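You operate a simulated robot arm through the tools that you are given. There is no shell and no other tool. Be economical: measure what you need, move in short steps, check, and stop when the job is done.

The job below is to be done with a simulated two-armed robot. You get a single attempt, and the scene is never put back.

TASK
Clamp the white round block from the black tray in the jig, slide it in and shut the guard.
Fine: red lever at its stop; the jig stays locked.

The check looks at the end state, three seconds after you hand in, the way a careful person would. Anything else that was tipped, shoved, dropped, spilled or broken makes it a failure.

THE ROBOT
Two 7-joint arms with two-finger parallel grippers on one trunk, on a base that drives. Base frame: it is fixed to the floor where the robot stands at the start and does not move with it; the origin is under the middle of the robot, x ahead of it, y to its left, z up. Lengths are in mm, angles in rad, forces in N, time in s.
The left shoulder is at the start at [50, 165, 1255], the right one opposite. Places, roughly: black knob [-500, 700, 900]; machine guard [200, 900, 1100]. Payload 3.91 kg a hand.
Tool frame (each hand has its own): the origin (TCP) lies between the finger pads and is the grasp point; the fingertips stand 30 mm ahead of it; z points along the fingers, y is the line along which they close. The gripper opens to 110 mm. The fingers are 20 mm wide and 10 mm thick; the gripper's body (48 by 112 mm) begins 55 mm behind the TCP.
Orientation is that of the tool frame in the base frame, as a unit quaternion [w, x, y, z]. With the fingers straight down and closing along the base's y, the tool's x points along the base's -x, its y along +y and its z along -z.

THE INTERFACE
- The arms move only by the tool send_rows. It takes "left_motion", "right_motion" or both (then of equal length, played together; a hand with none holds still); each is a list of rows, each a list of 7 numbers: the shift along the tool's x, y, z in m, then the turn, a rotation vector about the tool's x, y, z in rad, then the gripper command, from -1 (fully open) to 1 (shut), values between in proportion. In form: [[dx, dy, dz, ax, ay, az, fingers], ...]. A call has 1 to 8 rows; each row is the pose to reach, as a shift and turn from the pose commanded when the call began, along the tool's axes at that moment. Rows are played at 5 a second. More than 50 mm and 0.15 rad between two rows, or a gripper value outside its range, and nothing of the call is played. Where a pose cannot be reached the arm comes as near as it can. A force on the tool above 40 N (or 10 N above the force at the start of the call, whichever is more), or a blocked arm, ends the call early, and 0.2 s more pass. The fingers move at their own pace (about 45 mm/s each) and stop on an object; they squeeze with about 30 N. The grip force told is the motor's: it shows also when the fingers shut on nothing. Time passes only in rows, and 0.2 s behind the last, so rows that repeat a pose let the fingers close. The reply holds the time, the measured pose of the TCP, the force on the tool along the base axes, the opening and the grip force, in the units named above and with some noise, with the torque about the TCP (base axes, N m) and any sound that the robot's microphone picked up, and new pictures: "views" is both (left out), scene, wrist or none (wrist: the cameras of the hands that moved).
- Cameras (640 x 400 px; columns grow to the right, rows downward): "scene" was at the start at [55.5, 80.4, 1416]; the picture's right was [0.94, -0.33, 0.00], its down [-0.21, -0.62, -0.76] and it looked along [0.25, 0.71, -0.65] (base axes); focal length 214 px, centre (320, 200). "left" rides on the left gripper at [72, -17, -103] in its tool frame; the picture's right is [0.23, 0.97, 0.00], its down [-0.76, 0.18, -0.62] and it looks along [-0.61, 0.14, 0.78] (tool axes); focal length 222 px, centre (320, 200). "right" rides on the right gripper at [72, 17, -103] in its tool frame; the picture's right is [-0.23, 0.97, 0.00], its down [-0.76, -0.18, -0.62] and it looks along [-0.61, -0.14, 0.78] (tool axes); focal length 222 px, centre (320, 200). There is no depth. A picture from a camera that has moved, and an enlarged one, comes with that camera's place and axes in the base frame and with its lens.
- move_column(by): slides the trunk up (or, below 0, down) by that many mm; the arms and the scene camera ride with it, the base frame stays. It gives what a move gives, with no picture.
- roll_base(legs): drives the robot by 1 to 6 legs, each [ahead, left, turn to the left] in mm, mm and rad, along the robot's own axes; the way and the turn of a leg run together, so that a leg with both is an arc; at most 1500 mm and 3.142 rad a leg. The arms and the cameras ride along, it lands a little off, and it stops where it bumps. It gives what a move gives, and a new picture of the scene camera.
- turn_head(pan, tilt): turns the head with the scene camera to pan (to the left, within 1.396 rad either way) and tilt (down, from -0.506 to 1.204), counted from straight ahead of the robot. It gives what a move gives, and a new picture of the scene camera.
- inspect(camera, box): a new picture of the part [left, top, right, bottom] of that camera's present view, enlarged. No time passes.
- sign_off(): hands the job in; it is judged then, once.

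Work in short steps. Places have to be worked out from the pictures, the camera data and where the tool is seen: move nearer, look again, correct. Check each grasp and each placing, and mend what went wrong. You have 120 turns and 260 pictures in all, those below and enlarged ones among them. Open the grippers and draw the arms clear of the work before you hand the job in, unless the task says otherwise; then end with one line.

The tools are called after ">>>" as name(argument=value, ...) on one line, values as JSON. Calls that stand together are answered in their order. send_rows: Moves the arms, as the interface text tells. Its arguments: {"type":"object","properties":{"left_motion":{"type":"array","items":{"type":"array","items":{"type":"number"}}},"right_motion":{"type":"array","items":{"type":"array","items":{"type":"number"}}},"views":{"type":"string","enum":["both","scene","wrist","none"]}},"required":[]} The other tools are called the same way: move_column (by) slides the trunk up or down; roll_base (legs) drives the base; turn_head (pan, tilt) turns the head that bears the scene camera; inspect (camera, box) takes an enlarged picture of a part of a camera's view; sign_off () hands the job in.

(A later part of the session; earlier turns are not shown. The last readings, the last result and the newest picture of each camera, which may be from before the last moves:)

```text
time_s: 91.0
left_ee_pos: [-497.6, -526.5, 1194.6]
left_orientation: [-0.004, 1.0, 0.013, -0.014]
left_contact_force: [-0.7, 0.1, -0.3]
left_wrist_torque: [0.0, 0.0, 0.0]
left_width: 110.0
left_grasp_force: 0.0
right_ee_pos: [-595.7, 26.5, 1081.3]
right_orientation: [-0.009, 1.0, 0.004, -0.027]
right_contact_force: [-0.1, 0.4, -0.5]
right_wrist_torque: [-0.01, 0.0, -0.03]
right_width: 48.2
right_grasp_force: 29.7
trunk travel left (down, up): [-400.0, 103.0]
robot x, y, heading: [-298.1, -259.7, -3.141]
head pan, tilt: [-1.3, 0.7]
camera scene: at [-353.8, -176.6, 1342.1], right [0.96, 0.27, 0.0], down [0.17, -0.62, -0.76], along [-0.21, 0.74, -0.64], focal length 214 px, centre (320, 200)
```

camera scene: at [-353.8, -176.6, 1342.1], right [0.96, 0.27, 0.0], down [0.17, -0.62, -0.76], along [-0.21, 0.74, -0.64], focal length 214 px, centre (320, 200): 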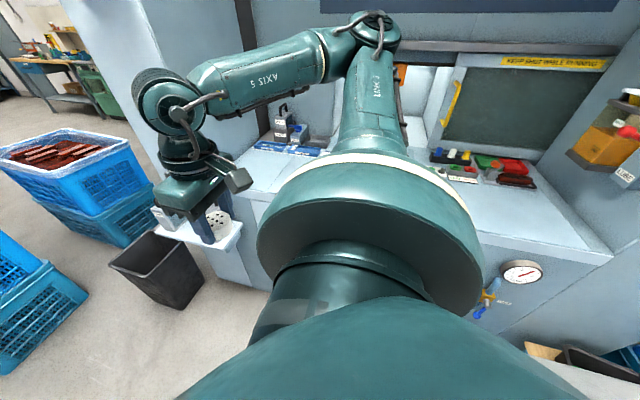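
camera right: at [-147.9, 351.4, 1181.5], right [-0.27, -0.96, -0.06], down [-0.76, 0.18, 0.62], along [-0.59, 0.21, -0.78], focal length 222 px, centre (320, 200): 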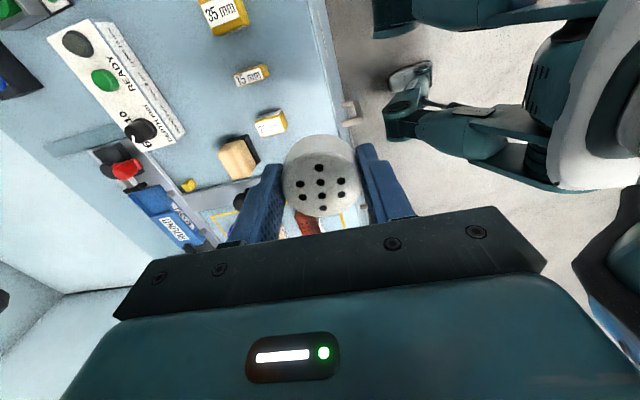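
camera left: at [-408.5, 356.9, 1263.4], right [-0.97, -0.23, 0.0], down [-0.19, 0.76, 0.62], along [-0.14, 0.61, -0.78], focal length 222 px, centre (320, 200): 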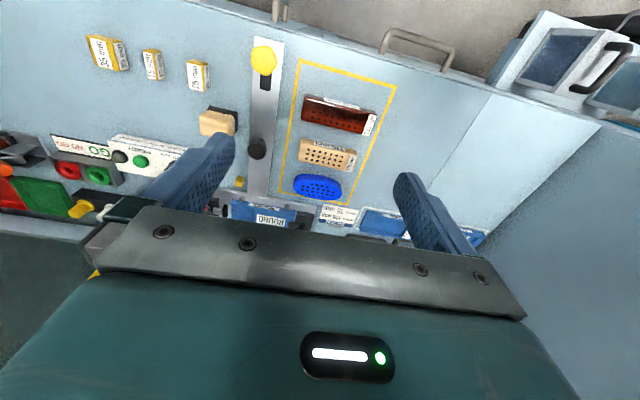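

Facing -x now. Drive back 150 (to x≈-150) and right 255 towards the bench.

>>> roll_base(legs=[[-150, 0, 0], [0, -255, 0]])

>>> roll_base(legs=[[0, -50, 0]])

```text
time_s: 94.8
left_ee_pos: [-350.0, -267.2, 1195.4]
left_orientation: [-0.004, 1.0, 0.016, -0.014]
left_contact_force: [-0.3, 0.6, -0.2]
left_wrist_torque: [-0.02, -0.01, 0.01]
left_width: 109.9
left_grasp_force: 0.1
right_ee_pos: [-448.3, 284.8, 1079.0]
right_orientation: [-0.007, 1.0, 0.006, -0.027]
right_contact_force: [0.4, 0.9, -0.6]
right_wrist_torque: [0.02, 0.01, 0.03]
right_width: 48.4
right_grasp_force: 29.4
trunk travel left (down, up): [-400.0, 103.0]
robot x, y, heading: [-154.7, 2.1, -3.136]
head pan, tilt: [-1.3, 0.7]
camera scene: at [-206.4, 83.2, 1342.1], right [0.96, 0.27, 0.0], down [0.18, -0.62, -0.76], along [-0.21, 0.74, -0.64], focal length 214 px, centre (320, 200)
```

scene: 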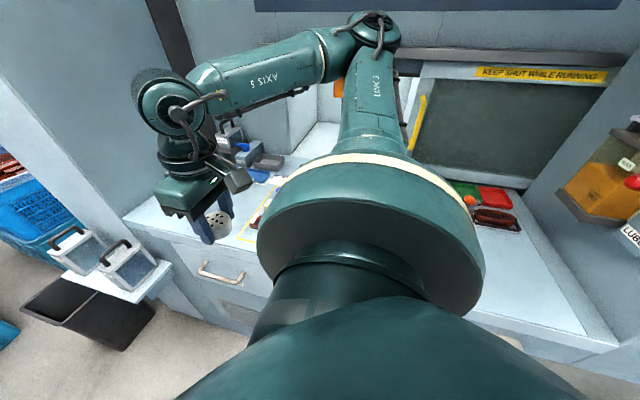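

```text
time_s: 95.9
left_ee_pos: [-349.6, -216.1, 1195.4]
left_orientation: [-0.004, 1.0, 0.017, -0.014]
left_contact_force: [-0.6, -0.6, 0.2]
left_wrist_torque: [-0.02, 0.03, 0.0]
left_width: 110.0
left_grasp_force: 0.1
right_ee_pos: [-447.8, 335.9, 1080.4]
right_orientation: [-0.008, 1.0, 0.006, -0.027]
right_contact_force: [-0.7, 0.1, -0.7]
right_wrist_torque: [-0.01, 0.0, 0.0]
right_width: 48.3
right_grasp_force: 30.1
trunk travel left (down, up): [-400.0, 103.0]
robot x, y, heading: [-149.7, 49.6, -3.136]
head pan, tilt: [-1.3, 0.7]
camera scene: at [-206.6, 133.5, 1342.1], right [0.96, 0.27, 0.0], down [0.18, -0.62, -0.76], along [-0.21, 0.74, -0.64], focal length 214 px, centre (320, 200)
```

scene: 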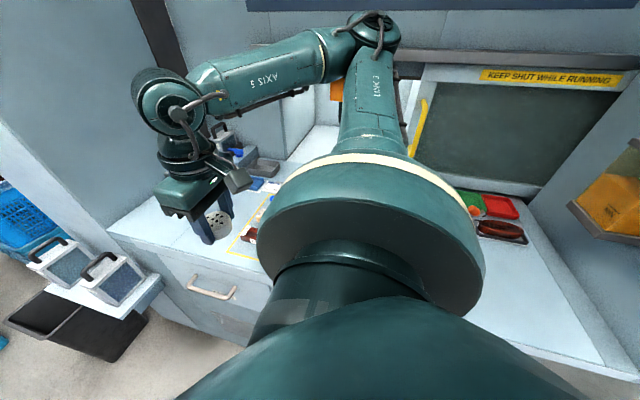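

Shoulder is now close enough. Move the right hand toward the seat at z≈1080 while levelling the tool's 3° tilt.

>>> send_rows(right_motion=[[0.014, -0.04, 0, -0.004, 0.015, 0, 1], [0.028, -0.08, 0, -0.008, 0.03, 0, 1], [0.042, -0.12, 0, -0.012, 0.045, 0, 1], [0.056, -0.16, 0, -0.016, 0.054, 0, 1], [0.07, -0.2, 0, -0.016, 0.054, 0, 1], [0.084, -0.24, 0, -0.016, 0.054, 0, 1], [0.1, -0.285, 0, -0.016, 0.054, 0, 1], [0.118, -0.325, 0, -0.016, 0.054, 0, 1]], views="both")

```text
time_s: 97.7
left_ee_pos: [-349.5, -217.6, 1194.9]
left_orientation: [-0.005, 1.0, 0.015, -0.014]
left_contact_force: [0.4, -1.3, 0.1]
left_wrist_torque: [-0.01, -0.01, -0.01]
left_width: 109.9
left_grasp_force: 0.0
right_ee_pos: [-377.8, 552.0, 1078.5]
right_orientation: [-0.001, 1.0, 0.006, -0.002]
right_contact_force: [-0.8, -0.2, -0.7]
right_wrist_torque: [0.0, 0.02, 0.01]
right_width: 48.6
right_grasp_force: 30.2
right hand out of reach, approached as far as the arm can: row 6, 7, 8
trunk travel left (down, up): [-400.0, 103.0]
robot x, y, heading: [-150.5, 52.2, -3.142]
head pan, tilt: [-1.3, 0.7]
camera scene: at [-206.7, 132.9, 1342.2], right [0.96, 0.27, 0.0], down [0.18, -0.62, -0.76], along [-0.21, 0.74, -0.64], focal length 214 px, centre (320, 200)
camera right: at [-305.9, 537.3, 1182.6], right [-0.22, -0.98, 0.0], down [-0.76, 0.17, 0.63], along [-0.61, 0.13, -0.78], focal length 222 px, centre (320, 200)
```

scene: 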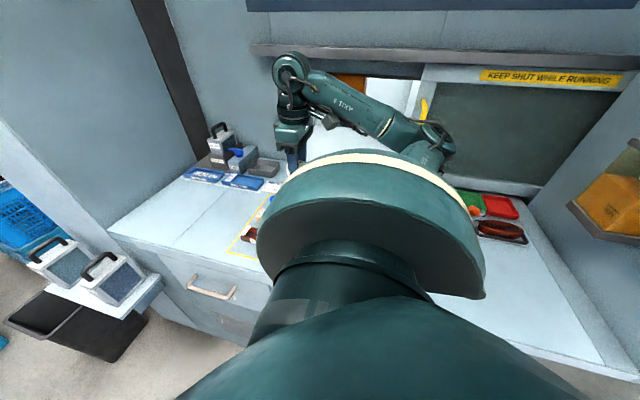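
right: 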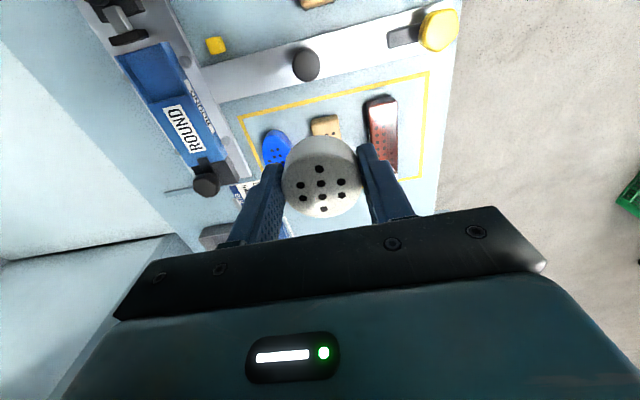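

Reach is limited at this height difference. Lower the hand 100 mm relative to the shoulder and push on to +y.

>>> send_rows(right_motion=[[0, 0, 0.04, 0, 0, 0, 1], [0, 0, 0.08, 0, 0, 0, 1], [0, -0.03, 0.08, 0, 0, 0, 1], [0.01, -0.07, 0.08, 0, 0, 0, 1], [0.02, -0.11, 0.08, 0, 0, 0, 1], [0.03, -0.15, 0.08, 0, 0, 0, 1]], views="scene")

```text
time_s: 99.1
left_ee_pos: [-350.4, -219.0, 1195.8]
left_orientation: [-0.005, 1.0, 0.015, -0.014]
left_contact_force: [0.0, 0.1, 0.2]
left_wrist_torque: [-0.04, -0.01, 0.02]
left_width: 110.2
left_grasp_force: 0.0
right_ee_pos: [-382.7, 547.3, 1040.4]
right_orientation: [0.001, 1.0, 0.006, 0.0]
right_contact_force: [0.1, -0.3, -0.6]
right_wrist_torque: [-0.03, -0.01, 0.02]
right_width: 48.3
right_grasp_force: 30.2
right hand out of reach, approached as far as the arm can: row 1, 2, 3, 4, 5, 6
trunk travel left (down, up): [-400.0, 103.0]
robot x, y, heading: [-153.4, 51.2, -3.131]
head pan, tilt: [-1.3, 0.7]
camera scene: at [-206.6, 133.0, 1342.1], right [0.96, 0.27, 0.0], down [0.18, -0.62, -0.76], along [-0.21, 0.74, -0.64], focal length 214 px, centre (320, 200)
```

scene: 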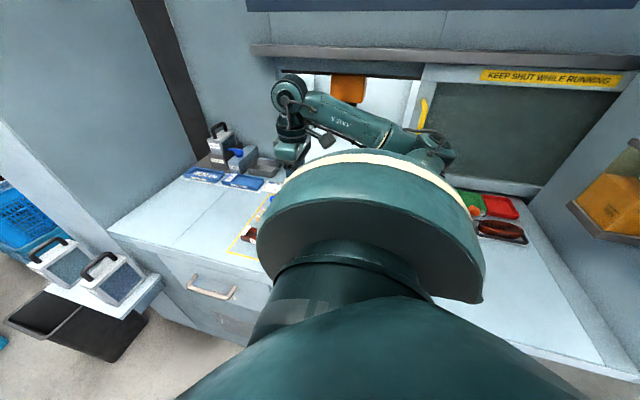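

Observed trend: reach is better when the hand is high relative to the shoulder. So raise the hand with the arm, then lower the trunk.

>>> send_rows(right_motion=[[0, 0.02, -0.03, 0, 0, 0, 1], [0, 0.04, -0.07, 0, 0, 0, 1], [0, 0.04, -0.11, 0, 0, 0, 1], [0, 0.04, -0.15, 0, 0, 0, 1], [0, 0.04, -0.19, 0, 0, 0, 1], [0, 0.04, -0.23, 0, 0, 0, 1]], views="none")

>>> move_column(by=-130)

>>> send_rows(right_motion=[[0, -0.04, 0, 0, 0, 0, 1], [0.01, -0.08, 0, 0, 0, 0, 1], [0.02, -0.12, 0, 0, 0, 0, 1], [0.03, -0.16, 0, 0, 0, 0, 1]], views="both")

```text
time_s: 100.5
left_ee_pos: [-349.4, -218.8, 1194.5]
left_orientation: [-0.004, 1.0, 0.016, -0.014]
left_contact_force: [-0.2, 0.5, -0.3]
left_wrist_torque: [0.04, -0.01, 0.0]
left_width: 110.3
left_grasp_force: 0.0
right_ee_pos: [-420.5, 472.4, 1112.4]
right_orientation: [0.001, 1.0, 0.005, -0.001]
right_contact_force: [-0.2, -0.2, -1.2]
right_wrist_torque: [-0.02, 0.02, 0.01]
right_width: 48.7
right_grasp_force: 30.3
right hand out of reach, approached as far as the arm can: row 2, 3, 4, 5, 6
trunk travel left (down, up): [-400.0, 103.0]
robot x, y, heading: [-156.8, 51.2, -3.133]
head pan, tilt: [-1.3, 0.7]
```

```text
time_s: 102.1
left_ee_pos: [-349.4, -217.7, 1065.1]
left_orientation: [-0.004, 1.0, 0.015, -0.014]
left_contact_force: [0.5, 0.1, 0.0]
left_wrist_torque: [0.01, -0.01, 0.03]
left_width: 110.2
left_grasp_force: 0.0
right_ee_pos: [-419.9, 472.5, 982.8]
right_orientation: [0.001, 1.0, 0.007, -0.001]
right_contact_force: [0.8, 0.9, -0.6]
right_wrist_torque: [0.0, -0.01, 0.0]
right_width: 48.6
right_grasp_force: 30.4
trunk travel left (down, up): [-270.0, 233.0]
robot x, y, heading: [-153.9, 51.8, -3.14]
head pan, tilt: [-1.3, 0.7]
```

```text
time_s: 103.1
left_ee_pos: [-349.4, -218.9, 1064.5]
left_orientation: [-0.004, 1.0, 0.015, -0.014]
left_contact_force: [-0.5, 0.0, 0.4]
left_wrist_torque: [0.01, 0.01, 0.01]
left_width: 109.8
left_grasp_force: 0.0
right_ee_pos: [-436.3, 556.6, 988.8]
right_orientation: [0.002, 1.0, 0.005, -0.027]
right_contact_force: [0.4, -0.6, -0.4]
right_wrist_torque: [-0.01, -0.01, -0.03]
right_width: 48.1
right_grasp_force: 30.0
right hand out of reach, approached as far as the arm can: row 1, 2, 3, 4
trunk travel left (down, up): [-270.0, 233.0]
robot x, y, heading: [-152.9, 52.9, -3.142]
head pan, tilt: [-1.3, 0.7]
camera scene: at [-206.6, 132.6, 1212.2], right [0.96, 0.27, 0.0], down [0.18, -0.62, -0.77], along [-0.21, 0.74, -0.64], focal length 214 px, centre (320, 200)
camera right: at [-358.4, 542.0, 1089.0], right [-0.22, -0.98, 0.02], down [-0.73, 0.17, 0.66], along [-0.65, 0.13, -0.75], focal length 222 px, centre (320, 200)
```

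scene: 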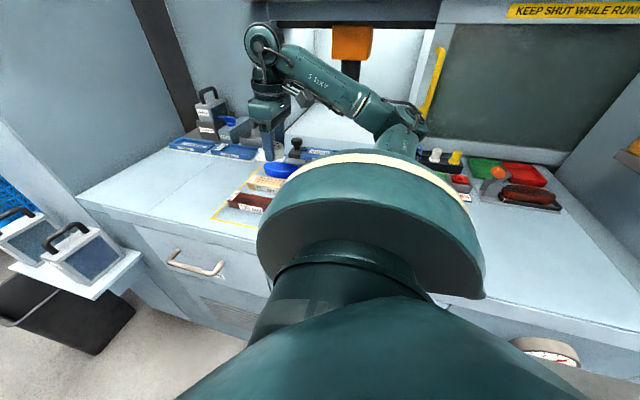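
right: 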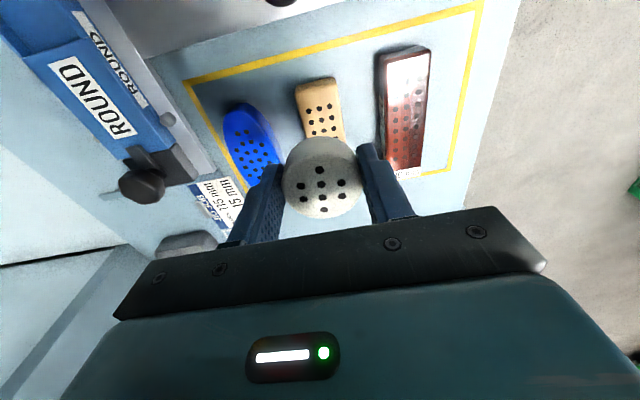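

The fixed yaw restricts the reach. Relax the yaw by ~45° (diagonal grip still clears the pad) and try extending again.

>>> send_rows(right_motion=[[0, 0, -0.005, 0, 0.02, 0.13, 1], [0, 0, -0.01, 0, 0.04, 0.26, 1], [0.01, -0.02, -0.01, 0, 0.05, 0.39, 1], [0.02, -0.05, -0.01, 0, 0.05, 0.52, 1], [0.03, -0.08, -0.01, 0, 0.05, 0.65, 1], [0.04, -0.11, -0.01, 0, 0.05, 0.785, 1], [0.05, -0.14, -0.01, 0, 0.05, 0.785, 1]], views="both")

```text
time_s: 104.7
left_ee_pos: [-350.6, -218.2, 1065.7]
left_orientation: [-0.005, 1.0, 0.016, -0.014]
left_contact_force: [0.7, -1.4, 0.7]
left_wrist_torque: [0.04, -0.02, -0.01]
left_width: 110.2
left_grasp_force: 0.1
right_ee_pos: [-398.3, 658.3, 958.4]
right_orientation: [0.014, 0.926, -0.378, -0.001]
right_contact_force: [0.1, 0.2, -1.1]
right_wrist_torque: [0.0, -0.02, 0.01]
right_width: 48.6
right_grasp_force: 30.4
right hand out of reach, approached as far as the arm can: row 1, 2, 3, 4, 5, 6, 7
trunk travel left (down, up): [-270.0, 233.0]
robot x, y, heading: [-152.1, 54.1, -3.139]
head pan, tilt: [-1.3, 0.7]
camera scene: at [-207.0, 132.2, 1212.2], right [0.96, 0.27, 0.0], down [0.18, -0.62, -0.77], along [-0.21, 0.74, -0.64], focal length 214 px, centre (320, 200)
camera right: at [-356.8, 598.6, 1064.3], right [-0.84, -0.54, 0.02], down [-0.41, 0.67, 0.61], along [-0.34, 0.51, -0.79], focal length 222 px, centre (320, 200)
```

scene: 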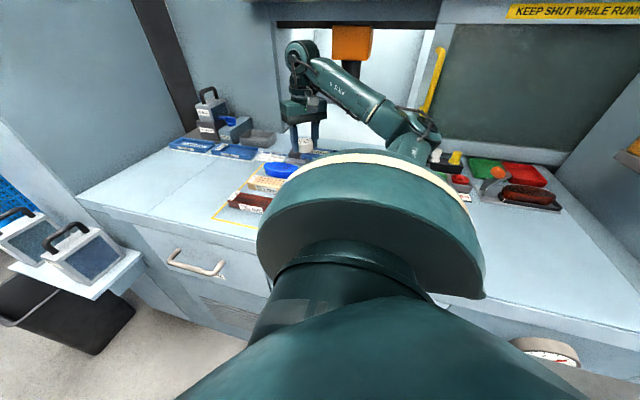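
right: 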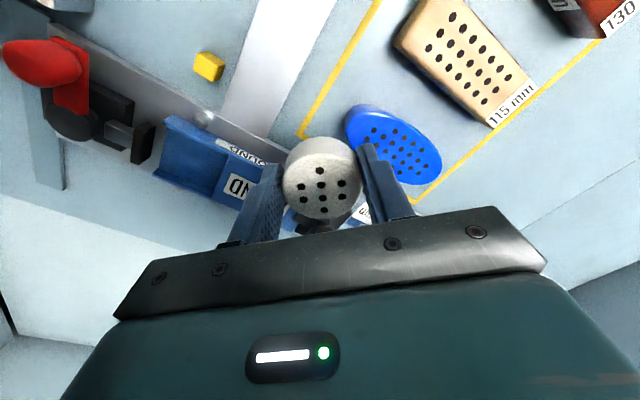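

Good progress: [-398,658]. Now continue to about [-312,742] at z≈985.

>>> send_rows(right_motion=[[0, -0.01, -0.015, 0, 0, 0, 1], [0, -0.04, -0.027, 0, 0, 0, 1], [0, -0.08, -0.027, 0, 0, 0, 1], [0.002, -0.12, -0.027, 0, 0, 0, 1], [0.002, -0.12, -0.027, 0, 0, 0, 1]], views="both")

```text
time_s: 105.9
left_ee_pos: [-349.8, -218.7, 1066.0]
left_orientation: [-0.004, 1.0, 0.016, -0.014]
left_contact_force: [-0.3, 0.8, 0.9]
left_wrist_torque: [-0.01, 0.01, 0.01]
left_width: 110.2
left_grasp_force: 0.0
right_ee_pos: [-325.6, 751.8, 944.2]
right_orientation: [0.014, 0.926, -0.377, 0.0]
right_contact_force: [0.0, -0.6, -0.8]
right_wrist_torque: [0.0, 0.02, -0.01]
right_width: 48.3
right_grasp_force: 30.0
right hand out of reach, approached as far as the arm can: row 1, 2, 3, 4, 5
trunk travel left (down, up): [-270.0, 233.0]
robot x, y, heading: [-153.4, 50.2, -3.137]
head pan, tilt: [-1.3, 0.7]
camera scene: at [-206.6, 132.9, 1212.2], right [0.96, 0.27, 0.0], down [0.18, -0.62, -0.76], along [-0.21, 0.74, -0.64], focal length 214 px, centre (320, 200)
camera right: at [-284.0, 692.0, 1050.0], right [-0.84, -0.54, 0.02], down [-0.41, 0.67, 0.61], along [-0.34, 0.51, -0.79], focal length 222 px, centre (320, 200)
```

scene: 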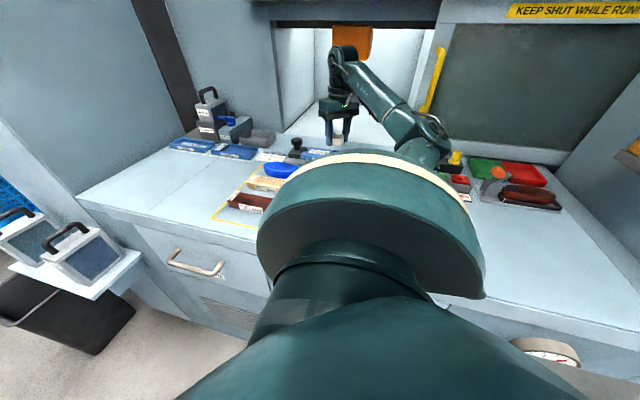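
right: 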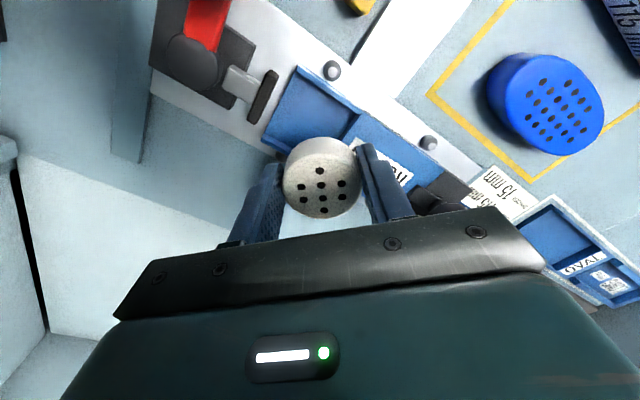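

Excellent, the jig is right under the hand. Zoom to measure the seat.

>>> inspect(camera="right", box=[140, 0, 460, 200])

```text
2.00 times, centred on (300, 100) of right
camera zoom: at [-284.0, 692.0, 1050.0], right [-0.84, -0.54, 0.02], down [-0.41, 0.67, 0.61], along [-0.34, 0.51, -0.79], focal length 444 px, centre (360, 400)
```

zoom: 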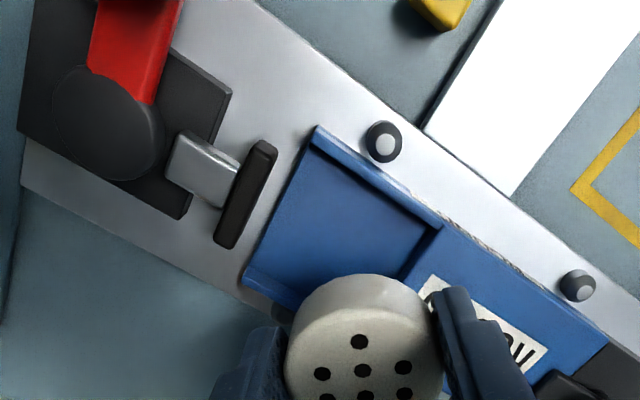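

Seat: channel y≈717–767 (centre ≈742), left stop wall x≈-337, rail top z≈879. Zoom on the held block to find its offset in the hand.

>>> inspect(camera="right", box=[240, 115, 400, 235])

>>> inspect(camera="scene", box=[290, 90, 390, 165])

```text
3.33 times, centred on (320, 175) of right
camera zoom: at [-284.0, 692.0, 1050.0], right [-0.84, -0.54, 0.02], down [-0.41, 0.67, 0.61], along [-0.34, 0.51, -0.79], focal length 740 px, centre (320, 283)
```

zoom: 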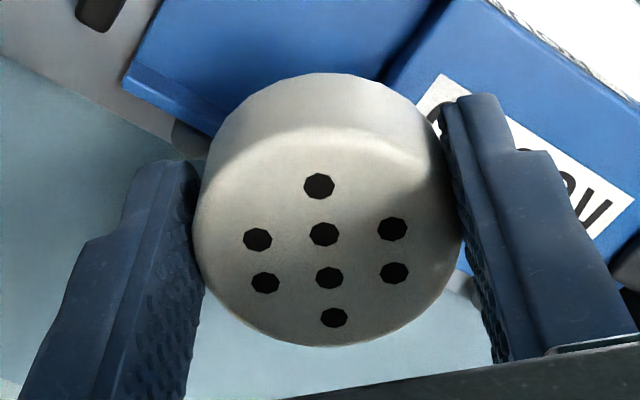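

```text
5.33 times, centred on (340, 128) of scene
camera zoom: at [-206.6, 132.9, 1212.2], right [0.96, 0.27, 0.0], down [0.18, -0.62, -0.76], along [-0.21, 0.74, -0.64], focal length 1144 px, centre (213, 587)
```

zoom: 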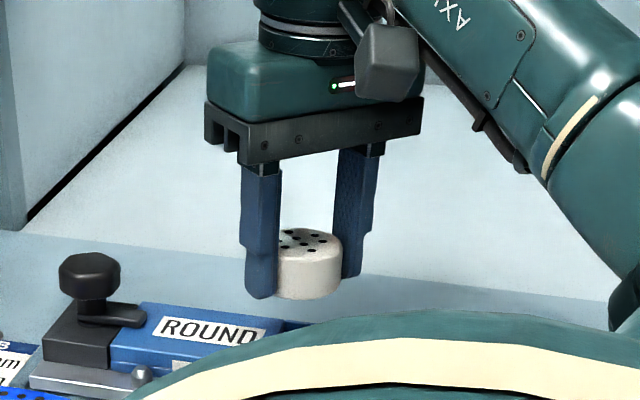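

Block sits ~6 mm forward of the TCP (toward tool -x), its bottom ≈34 mm below TCP. Move so the block is over the seat centre [-310,742].

>>> send_rows(right_motion=[[0.012, -0.002, 0, 0, 0, 0, 1], [0.024, -0.004, 0, 0, 0, 0, 1], [0.024, -0.004, 0, 0, 0, 0, 1]], views="wrist")

>>> inspect(camera="right", box=[180, 70, 420, 220])

```text
time_s: 106.7
left_ee_pos: [-348.9, -217.8, 1065.5]
left_orientation: [-0.004, 1.0, 0.015, -0.015]
left_contact_force: [0.0, 0.5, -0.1]
left_wrist_torque: [0.0, -0.02, 0.04]
left_width: 110.0
left_grasp_force: 0.0
right_ee_pos: [-306.3, 740.2, 936.1]
right_orientation: [0.013, 0.926, -0.378, -0.001]
right_contact_force: [-0.1, 0.2, -1.0]
right_wrist_torque: [-0.07, 0.03, -0.03]
right_width: 48.5
right_grasp_force: 29.7
right hand out of reach, approached as far as the arm can: row 1, 2, 3
trunk travel left (down, up): [-270.0, 233.0]
robot x, y, heading: [-151.8, 50.8, -3.135]
head pan, tilt: [-1.3, 0.7]
camera right: at [-266.7, 680.0, 1041.6], right [-0.84, -0.54, 0.02], down [-0.41, 0.67, 0.61], along [-0.34, 0.51, -0.79], focal length 222 px, centre (320, 200)
```

right: 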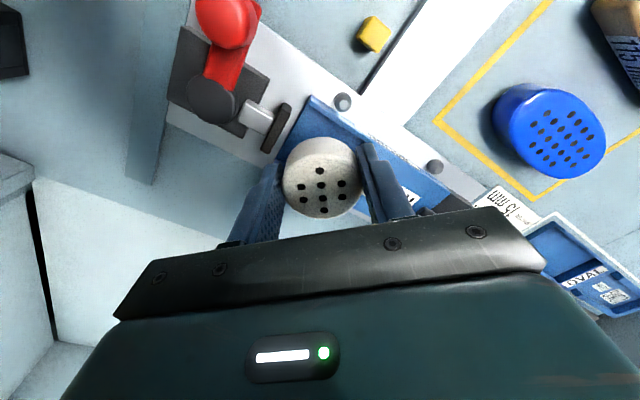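

```text
2.67 times, centred on (300, 145) of right
camera zoom: at [-266.7, 680.0, 1041.6], right [-0.84, -0.54, 0.02], down [-0.41, 0.67, 0.61], along [-0.34, 0.51, -0.79], focal length 592 px, centre (373, 347)
```

zoom: 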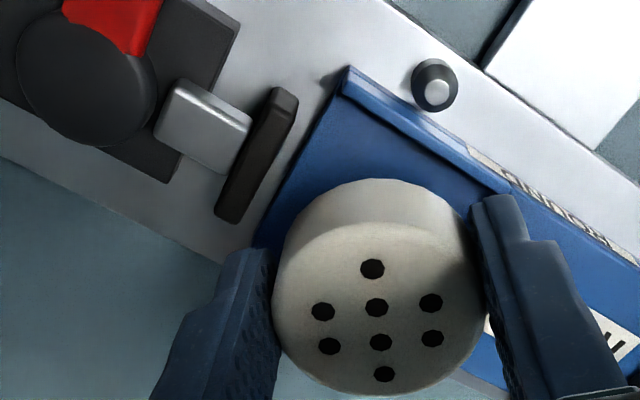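

Block centre now ≈[-311.5,744.9], channel centre ≈741. Correct by (+1.5,-3.5) and lower 18 mm with the column (pure vertical).

>>> send_rows(right_motion=[[0.0035, 0.0015, 0, 0, 0, 0, 1], [0.0035, 0.0015, 0, 0, 0, 0, 1]], views="none")

>>> move_column(by=-16)

>>> inspect(camera="right", box=[180, 70, 420, 220])

>>> inspect(camera="scene", box=[290, 100, 390, 175])

```text
time_s: 107.3
left_ee_pos: [-350.1, -217.9, 1066.4]
left_orientation: [-0.005, 1.0, 0.016, -0.013]
left_contact_force: [0.2, 0.3, 0.4]
left_wrist_torque: [-0.01, -0.01, -0.03]
left_width: 109.9
left_grasp_force: 0.0
right_ee_pos: [-306.4, 737.1, 935.5]
right_orientation: [0.013, 0.926, -0.377, 0.0]
right_contact_force: [0.0, 0.6, -0.2]
right_wrist_torque: [-0.02, -0.02, 0.04]
right_width: 48.4
right_grasp_force: 29.7
trunk travel left (down, up): [-270.0, 233.0]
robot x, y, heading: [-152.1, 47.1, -3.138]
head pan, tilt: [-1.3, 0.7]
```

```text
time_s: 107.9
left_ee_pos: [-350.5, -218.5, 1049.0]
left_orientation: [-0.003, 1.0, 0.016, -0.014]
left_contact_force: [0.1, -0.4, -0.6]
left_wrist_torque: [0.05, 0.01, 0.01]
left_width: 110.0
left_grasp_force: 0.0
right_ee_pos: [-306.0, 737.5, 918.7]
right_orientation: [0.013, 0.926, -0.377, -0.001]
right_contact_force: [-0.6, 0.0, -0.6]
right_wrist_torque: [0.01, 0.03, 0.0]
right_width: 48.4
right_grasp_force: 29.7
trunk travel left (down, up): [-254.0, 249.0]
robot x, y, heading: [-152.0, 47.7, -3.132]
head pan, tilt: [-1.3, 0.7]
```

```text
2.67 times, centred on (300, 145) of right
camera zoom: at [-265.5, 677.2, 1024.4], right [-0.84, -0.54, 0.02], down [-0.41, 0.67, 0.61], along [-0.34, 0.51, -0.79], focal length 592 px, centre (373, 347)
```

zoom: 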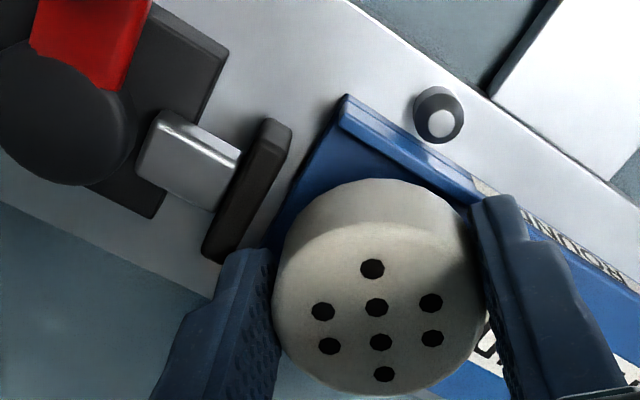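

```text
5.33 times, centred on (340, 138) of scene
camera zoom: at [-206.6, 133.1, 1196.1], right [0.96, 0.27, 0.0], down [0.18, -0.62, -0.76], along [-0.21, 0.74, -0.64], focal length 1144 px, centre (213, 533)
```

zoom: 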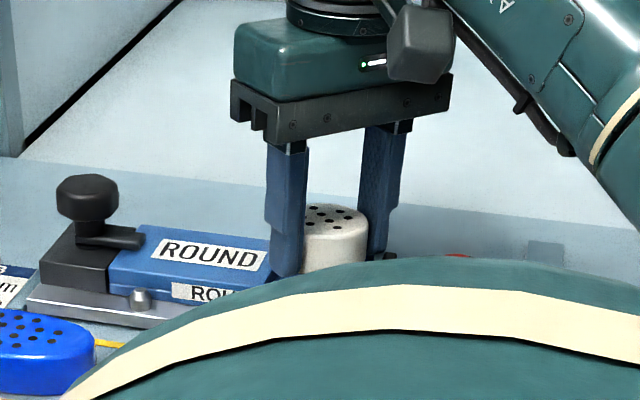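

Re-triangulating suggests the rail top is lower (z≈860). Lower another 12 mm and recheck alignment.

>>> move_column(by=-12)

>>> inspect(camera="right", box=[200, 70, 440, 220])

```text
time_s: 108.4
left_ee_pos: [-349.4, -219.4, 1041.6]
left_orientation: [-0.004, 1.0, 0.015, -0.014]
left_contact_force: [0.1, -0.1, -0.4]
left_wrist_torque: [-0.04, 0.0, 0.0]
left_width: 110.0
left_grasp_force: 0.0
right_ee_pos: [-307.4, 738.0, 919.5]
right_orientation: [0.007, 0.926, -0.378, -0.008]
right_contact_force: [4.4, -2.7, 19.1]
right_wrist_torque: [0.29, -0.68, -0.14]
right_width: 48.3
right_grasp_force: 30.1
trunk travel left (down, up): [-247.0, 256.0]
robot x, y, heading: [-156.4, 51.0, -3.142]
head pan, tilt: [-1.3, 0.7]
stopped: the force on the tool passed its limit at 50 N (the readings are from after the stop); the commanded pose is now the measured one
```

```text
2.67 times, centred on (320, 145) of right
camera zoom: at [-264.8, 675.8, 1022.7], right [-0.84, -0.54, 0.02], down [-0.41, 0.67, 0.63], along [-0.35, 0.52, -0.78], focal length 592 px, centre (320, 347)
```

zoom: 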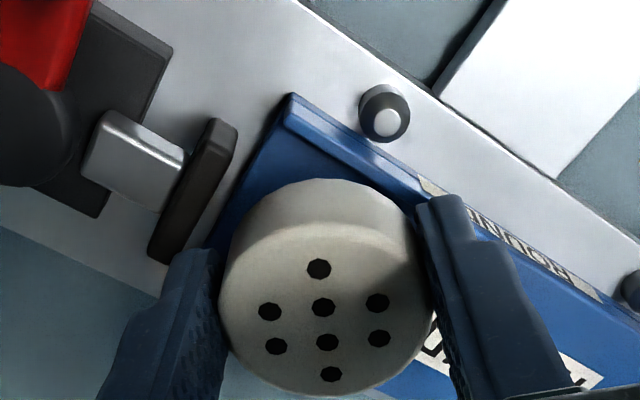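

The reaction torque indicates the back-right finger touched the clamp pad's top. Raise, yaw the hand ~0.35 rad more toward a y-grip to clear the pad.

>>> move_column(by=20)

>>> send_rows(right_motion=[[0, 0, 0, 0, 0, 0, 1], [0, 0, 0, 0, 0, -0.1, 1], [0, 0, 0, 0, 0, -0.2, 1], [0, 0, 0, 0, 0, -0.3, 1], [0, 0, 0, 0, 0, -0.4, 1], [0, 0, 0, 0, 0, -0.4, 1]], views="wrist")

```text
time_s: 109.0
left_ee_pos: [-350.1, -217.8, 1061.9]
left_orientation: [-0.004, 1.0, 0.015, -0.014]
left_contact_force: [-0.1, 0.8, 0.4]
left_wrist_torque: [0.0, -0.01, 0.0]
left_width: 110.1
left_grasp_force: 0.0
right_ee_pos: [-307.2, 739.5, 934.1]
right_orientation: [0.009, 0.926, -0.377, -0.006]
right_contact_force: [-0.2, -0.5, -1.2]
right_wrist_torque: [0.01, 0.01, 0.02]
right_width: 48.4
right_grasp_force: 30.1
trunk travel left (down, up): [-267.0, 236.0]
robot x, y, heading: [-151.6, 55.1, -3.136]
head pan, tilt: [-1.3, 0.7]
```

```text
time_s: 110.4
left_ee_pos: [-350.5, -218.1, 1062.1]
left_orientation: [-0.004, 1.0, 0.015, -0.014]
left_contact_force: [0.5, -0.8, -0.1]
left_wrist_torque: [0.01, 0.0, 0.02]
left_width: 110.3
left_grasp_force: 0.0
right_ee_pos: [-352.0, 648.3, 938.1]
right_orientation: [0.008, 0.982, -0.187, -0.008]
right_contact_force: [0.3, 0.5, -0.5]
right_wrist_torque: [0.01, 0.0, -0.01]
right_width: 48.1
right_grasp_force: 30.0
right hand out of reach, approached as far as the arm can: row 2, 3, 4, 5, 6
trunk travel left (down, up): [-267.0, 236.0]
robot x, y, heading: [-150.6, 52.1, -3.139]
head pan, tilt: [-1.3, 0.7]
camera right: at [-287.8, 608.3, 1042.0], right [-0.57, -0.82, 0.02], down [-0.63, 0.45, 0.63], along [-0.53, 0.35, -0.78], focal length 222 px, centre (320, 200)
```

right: 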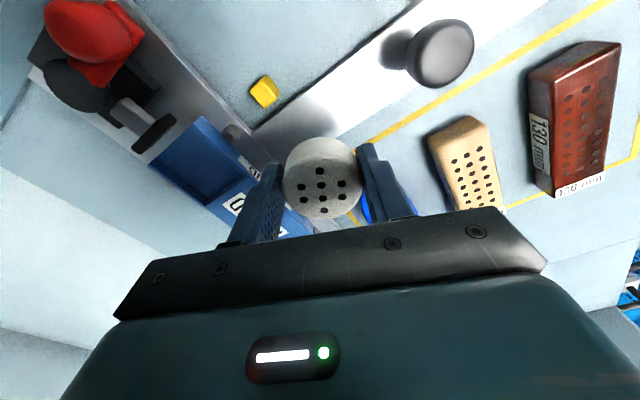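

More yaw isn't reachable here. Instead I'll recentre the block in the grip: set it on the flat raised part of the insert (ROUND label) and regrip centred. Move above it.

>>> send_rows(right_motion=[[-0.01, -0.015, 0, 0, 0, 0.08, 1], [-0.02, -0.03, 0, 0, 0, 0.16, 1], [-0.03, -0.045, 0, 0, 0, 0.24, 1], [-0.04, -0.06, 0, 0, 0, 0.32, 1], [-0.05, -0.076, 0, 0, 0, 0.4, 1], [-0.05, -0.076, 0, 0, 0, 0.4, 1]], views="wrist")

```text
time_s: 111.8
left_ee_pos: [-349.8, -217.5, 1061.8]
left_orientation: [-0.003, 1.0, 0.015, -0.014]
left_contact_force: [0.1, 0.3, 0.9]
left_wrist_torque: [-0.01, 0.02, 0.03]
left_width: 110.0
left_grasp_force: 0.0
right_ee_pos: [-370.6, 739.7, 938.6]
right_orientation: [0.009, 0.926, -0.378, -0.007]
right_contact_force: [-0.6, -0.1, -0.3]
right_wrist_torque: [0.01, -0.01, -0.01]
right_width: 48.4
right_grasp_force: 30.1
trunk travel left (down, up): [-267.0, 236.0]
robot x, y, heading: [-150.7, 49.8, -3.131]
head pan, tilt: [-1.3, 0.7]
camera right: at [-328.3, 677.6, 1042.5], right [-0.84, -0.54, 0.02], down [-0.41, 0.67, 0.62], along [-0.35, 0.52, -0.78], focal length 222 px, centre (320, 200)
```

right: 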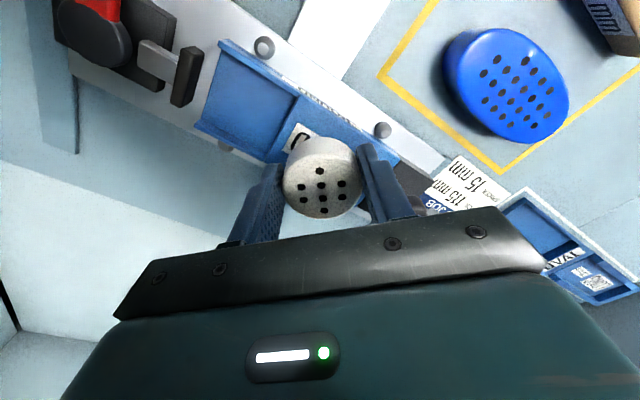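

Reached. Lower with the column until touch.

>>> move_column(by=-45)

>>> inspect(camera="right", box=[200, 70, 440, 220])

```text
time_s: 112.5
left_ee_pos: [-349.5, -217.8, 1026.9]
left_orientation: [-0.005, 1.0, 0.014, -0.014]
left_contact_force: [0.0, 0.1, -0.2]
left_wrist_torque: [0.02, -0.02, -0.03]
left_width: 110.3
left_grasp_force: 0.2
right_ee_pos: [-368.6, 739.4, 910.0]
right_orientation: [0.005, 0.926, -0.378, -0.015]
right_contact_force: [7.0, -2.6, 18.8]
right_wrist_torque: [0.31, -0.41, -0.15]
right_width: 48.4
right_grasp_force: 30.1
trunk travel left (down, up): [-232.0, 271.0]
robot x, y, heading: [-152.7, 49.2, -3.142]
head pan, tilt: [-1.3, 0.7]
stopped: the force on the tool passed its limit at 54 N (the readings are from after the stop); the commanded pose is now the measured one
```

```text
2.67 times, centred on (320, 145) of right
camera zoom: at [-327.1, 676.2, 1013.5], right [-0.84, -0.54, 0.02], down [-0.4, 0.66, 0.64], along [-0.36, 0.53, -0.77], focal length 592 px, centre (320, 347)
```

zoom: 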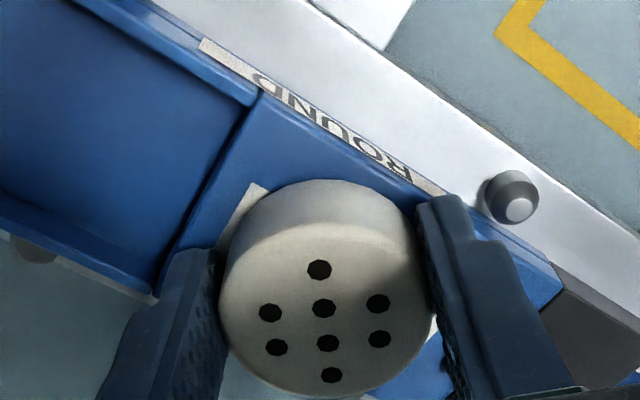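

Touched at TCP z≈910, so the raised plane is z≈878. Open a little to set the block down here, then view.

>>> send_rows(right_motion=[[0, 0, 0, 0, 0, 0, -0.2], [0, 0, 0, 0, 0, 0, -0.2], [0, 0, -0.005, 0, 0, 0, -0.2], [0, 0, -0.01, 0, 0, 0, -0.2]], views="wrist")

>>> inspect(camera="right", box=[200, 70, 440, 220])

```text
time_s: 113.5
left_ee_pos: [-349.9, -217.0, 1025.6]
left_orientation: [-0.005, 1.0, 0.015, -0.015]
left_contact_force: [0.8, 0.3, 0.7]
left_wrist_torque: [0.0, -0.04, 0.02]
left_width: 109.9
left_grasp_force: 0.2
right_ee_pos: [-370.6, 739.7, 916.9]
right_orientation: [0.004, 0.925, -0.379, -0.011]
right_contact_force: [0.0, 0.0, -0.2]
right_wrist_torque: [0.02, 0.0, 0.0]
right_width: 66.2
right_grasp_force: 0.1
trunk travel left (down, up): [-232.0, 271.0]
robot x, y, heading: [-154.5, 50.9, -3.14]
head pan, tilt: [-1.3, 0.7]
camera right: at [-327.3, 677.7, 1020.6], right [-0.84, -0.53, 0.02], down [-0.4, 0.66, 0.63], along [-0.35, 0.53, -0.77], focal length 222 px, centre (320, 200)
```

right: 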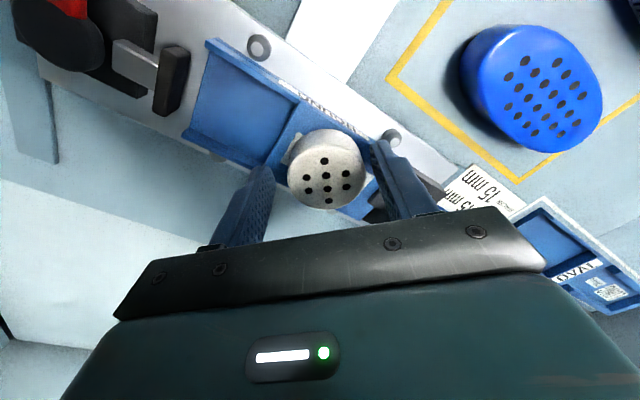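

```text
2.67 times, centred on (320, 145) of right
camera zoom: at [-327.3, 677.7, 1020.6], right [-0.84, -0.53, 0.02], down [-0.4, 0.66, 0.63], along [-0.35, 0.53, -0.77], focal length 592 px, centre (320, 347)
```

zoom: 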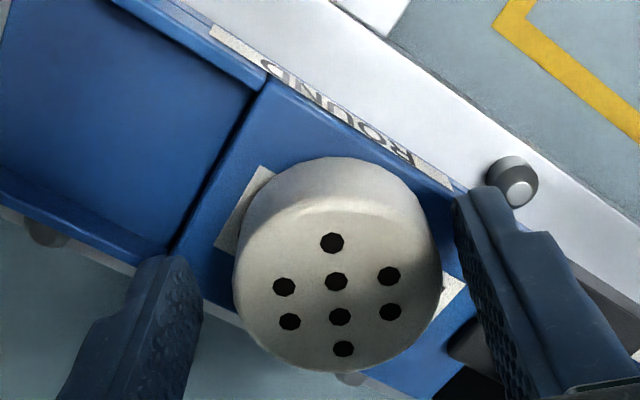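

Block stands flat on the raised part, centre ≈[-374.6,741.6], top ≈907 (height ≈29). Shift to regrip slightly past centre with tips ~13 mm above its base, level the tool and close.

>>> send_rows(right_motion=[[-0.004, 0.001, -0.004, 0.016, 0.017, 0, -0.2], [-0.0072, 0.0014, -0.004, 0.016, 0.017, 0, -0.2], [-0.0072, 0.0014, -0.004, 0.016, 0.017, 0, -0.2]], views="none")

>>> inspect(camera="right", box=[200, 70, 440, 220])

```text
time_s: 114.3
left_ee_pos: [-349.7, -217.6, 1026.6]
left_orientation: [-0.004, 1.0, 0.015, -0.015]
left_contact_force: [-0.3, 0.4, -0.2]
left_wrist_torque: [0.0, 0.01, -0.03]
left_width: 110.1
left_grasp_force: 0.0
right_ee_pos: [-376.9, 743.7, 921.5]
right_orientation: [0.001, 0.925, -0.379, -0.001]
right_contact_force: [-0.2, 0.0, 0.1]
right_wrist_torque: [0.0, 0.04, -0.03]
right_width: 65.8
right_grasp_force: 0.0
trunk travel left (down, up): [-232.0, 271.0]
robot x, y, heading: [-150.7, 52.5, -3.136]
head pan, tilt: [-1.3, 0.7]
```

```text
2.67 times, centred on (320, 145) of right
camera zoom: at [-336.3, 681.8, 1025.6], right [-0.84, -0.54, 0.0], down [-0.42, 0.66, 0.62], along [-0.34, 0.53, -0.78], focal length 592 px, centre (320, 347)
```

zoom: 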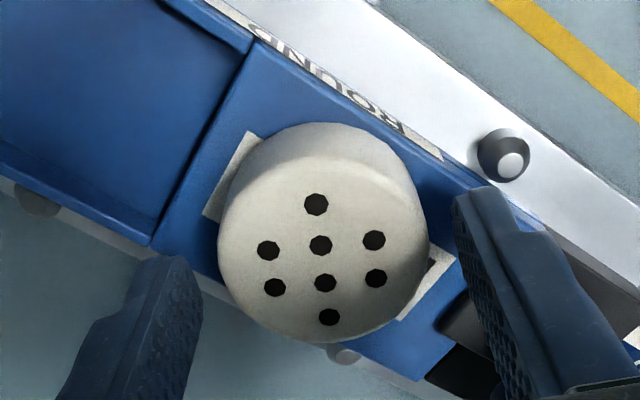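

Block is ~5 mm on the desired side of centre; nudge 2 mm and close.

>>> send_rows(right_motion=[[0.002, 0, 0, 0, 0, 0, -0.1], [0.002, 0, 0, 0, 0, 0, 1], [0.002, 0, 0, 0, 0, 0, 1], [0.002, 0, 0, 0, 0, 0, 1]], views="none")

>>> move_column(by=14)

>>> inspect(camera="right", box=[200, 70, 440, 220])

```text
time_s: 115.3
left_ee_pos: [-350.3, -218.4, 1026.6]
left_orientation: [-0.004, 1.0, 0.015, -0.014]
left_contact_force: [-0.1, -0.4, -0.4]
left_wrist_torque: [-0.03, 0.0, -0.02]
left_width: 110.0
left_grasp_force: 0.0
right_ee_pos: [-375.1, 742.2, 920.7]
right_orientation: [0.002, 0.926, -0.378, -0.002]
right_contact_force: [0.8, 0.7, 1.2]
right_wrist_torque: [0.02, 0.02, 0.01]
right_width: 48.5
right_grasp_force: 29.8
trunk travel left (down, up): [-232.0, 271.0]
robot x, y, heading: [-154.5, 51.9, -3.14]
head pan, tilt: [-1.3, 0.7]
```

```text
time_s: 115.9
left_ee_pos: [-349.7, -217.2, 1040.5]
left_orientation: [-0.005, 1.0, 0.015, -0.014]
left_contact_force: [0.9, 0.0, -0.2]
left_wrist_torque: [-0.02, 0.01, -0.01]
left_width: 110.1
left_grasp_force: 0.0
right_ee_pos: [-374.5, 744.0, 935.7]
right_orientation: [0.002, 0.925, -0.379, -0.002]
right_contact_force: [-0.2, 0.3, -0.9]
right_wrist_torque: [0.0, 0.03, -0.02]
right_width: 48.4
right_grasp_force: 29.8
trunk travel left (down, up): [-246.0, 257.0]
robot x, y, heading: [-153.3, 51.3, -3.142]
head pan, tilt: [-1.3, 0.7]
```

```text
2.67 times, centred on (320, 145) of right
camera zoom: at [-334.7, 680.8, 1039.8], right [-0.84, -0.54, 0.0], down [-0.42, 0.66, 0.62], along [-0.34, 0.53, -0.78], focal length 592 px, centre (320, 347)
```

zoom: 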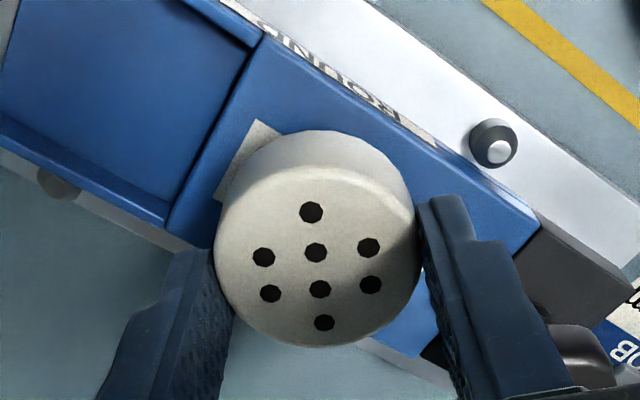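

Held well (block offset +3.4 mm). Channel centre re-estimated at y≈745.5, wall x≈-339. Move over the seat at this height.

>>> send_rows(right_motion=[[0.013, -0.015, 0, 0, 0, 0, 1], [0.027, -0.03, 0, 0, 0, 0, 1], [0.0399, -0.0443, 0, 0, 0, 0, 1], [0.0399, -0.0443, 0, 0, 0, 0, 1]], views="none")

>>> inspect(camera="right", box=[180, 70, 420, 220])

```text
time_s: 116.9
left_ee_pos: [-350.8, -217.7, 1040.6]
left_orientation: [-0.004, 1.0, 0.015, -0.015]
left_contact_force: [-0.3, -0.6, -0.6]
left_wrist_torque: [-0.02, 0.0, 0.0]
left_width: 110.3
left_grasp_force: 0.2
right_ee_pos: [-319.6, 751.4, 920.7]
right_orientation: [0.001, 0.926, -0.378, -0.004]
right_contact_force: [0.5, 1.1, 3.7]
right_wrist_torque: [0.03, 0.03, 0.02]
right_width: 48.3
right_grasp_force: 30.1
right hand out of reach, approached as far as the arm can: row 1, 2, 3, 4
trunk travel left (down, up): [-246.0, 257.0]
robot x, y, heading: [-154.6, 51.0, -3.141]
head pan, tilt: [-1.3, 0.7]
```

```text
2.67 times, centred on (300, 145) of right
camera zoom: at [-279.2, 688.8, 1025.8], right [-0.84, -0.54, 0.0], down [-0.42, 0.66, 0.63], along [-0.34, 0.53, -0.78], focal length 592 px, centre (373, 347)
```

zoom: 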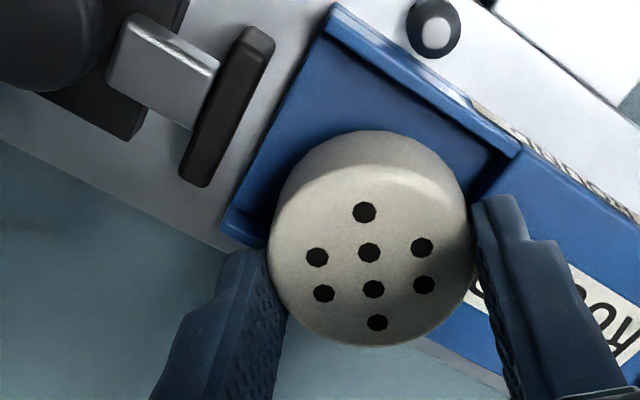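

It sank slightly and is ~4 mm off (+y,-x). Raise 8 mm by column, shift ≈5.8 mm along tool x, and check.

>>> move_column(by=8)

>>> send_rows(right_motion=[[0.003, 0, 0, 0, 0, 0, 1], [0.0058, 0.0, 0, 0, 0, 0, 1], [0.0058, 0.0, 0, 0, 0, 0, 1]], views="none")

>>> inspect(camera="right", box=[180, 70, 420, 220])

```text
time_s: 117.5
left_ee_pos: [-349.8, -216.7, 1049.7]
left_orientation: [-0.004, 1.0, 0.015, -0.015]
left_contact_force: [-0.7, 0.4, -0.7]
left_wrist_torque: [0.0, -0.06, -0.02]
left_width: 110.1
left_grasp_force: 0.0
right_ee_pos: [-319.9, 751.4, 928.3]
right_orientation: [0.001, 0.925, -0.379, -0.002]
right_contact_force: [-0.9, 0.3, -0.1]
right_wrist_torque: [0.0, -0.01, 0.02]
right_width: 48.2
right_grasp_force: 30.0
trunk travel left (down, up): [-254.0, 249.0]
robot x, y, heading: [-153.5, 48.6, -3.141]
head pan, tilt: [-1.3, 0.7]
```

```text
time_s: 118.3
left_ee_pos: [-349.6, -217.0, 1047.0]
left_orientation: [-0.005, 1.0, 0.014, -0.014]
left_contact_force: [0.1, -0.3, -0.5]
left_wrist_torque: [0.0, 0.0, 0.01]
left_width: 110.1
left_grasp_force: 0.1
right_ee_pos: [-317.1, 747.9, 927.6]
right_orientation: [0.0, 0.926, -0.378, -0.004]
right_contact_force: [0.1, 0.3, -0.1]
right_wrist_torque: [-0.01, -0.01, -0.03]
right_width: 48.3
right_grasp_force: 30.3
trunk travel left (down, up): [-254.0, 249.0]
robot x, y, heading: [-149.4, 53.4, -3.137]
head pan, tilt: [-1.3, 0.7]
```

```text
2.67 times, centred on (300, 145) of right
camera zoom: at [-275.9, 684.8, 1032.0], right [-0.84, -0.54, 0.01], down [-0.41, 0.66, 0.63], along [-0.34, 0.53, -0.78], focal length 592 px, centre (373, 347)
```

zoom: 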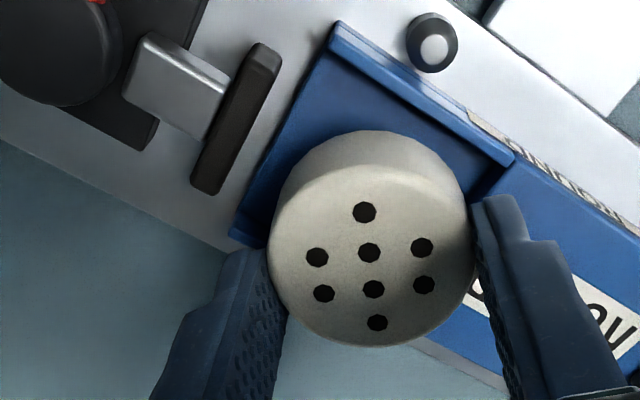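

Block ≈[-314.5,745.7] vs channel centre ≈744.7: nudge 1.2 mm and lower 9 mm to feel.

>>> send_rows(right_motion=[[0.0012, 0, 0, 0, 0, 0, 1], [0.0012, 0.0, 0, 0, 0, 0, 1]], views="none")

>>> move_column(by=-8)

>>> inspect(camera="right", box=[180, 70, 420, 220])

```text
time_s: 118.9
left_ee_pos: [-350.5, -217.8, 1048.9]
left_orientation: [-0.004, 1.0, 0.014, -0.013]
left_contact_force: [-0.1, 0.8, -0.5]
left_wrist_torque: [-0.03, -0.02, 0.02]
left_width: 110.1
left_grasp_force: 0.0
right_ee_pos: [-315.8, 747.5, 926.4]
right_orientation: [0.0, 0.926, -0.378, -0.003]
right_contact_force: [-0.7, -0.3, -0.6]
right_wrist_torque: [-0.01, 0.02, 0.0]
right_width: 48.4
right_grasp_force: 29.9
trunk travel left (down, up): [-254.0, 249.0]
robot x, y, heading: [-154.5, 50.7, -3.141]
head pan, tilt: [-1.3, 0.7]
```

```text
time_s: 119.5
left_ee_pos: [-349.5, -217.7, 1040.9]
left_orientation: [-0.004, 1.0, 0.015, -0.014]
left_contact_force: [0.1, -0.1, -0.1]
left_wrist_torque: [0.04, 0.01, 0.02]
left_width: 110.1
left_grasp_force: 0.1
right_ee_pos: [-315.5, 747.2, 918.8]
right_orientation: [0.001, 0.925, -0.38, -0.004]
right_contact_force: [-0.5, 0.8, -0.8]
right_wrist_torque: [0.05, -0.02, -0.03]
right_width: 48.7
right_grasp_force: 29.9
trunk travel left (down, up): [-246.0, 257.0]
robot x, y, heading: [-151.3, 49.1, -3.134]
head pan, tilt: [-1.3, 0.7]
```

```text
2.67 times, centred on (300, 145) of right
camera zoom: at [-275.4, 684.5, 1023.4], right [-0.84, -0.54, 0.0], down [-0.41, 0.66, 0.63], along [-0.34, 0.53, -0.78], focal length 592 px, centre (373, 347)
```

zoom: 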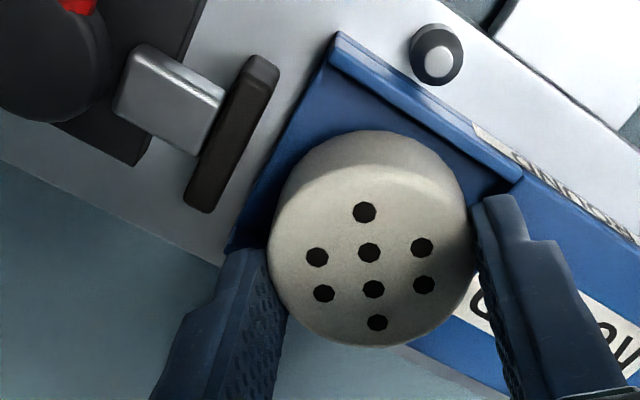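

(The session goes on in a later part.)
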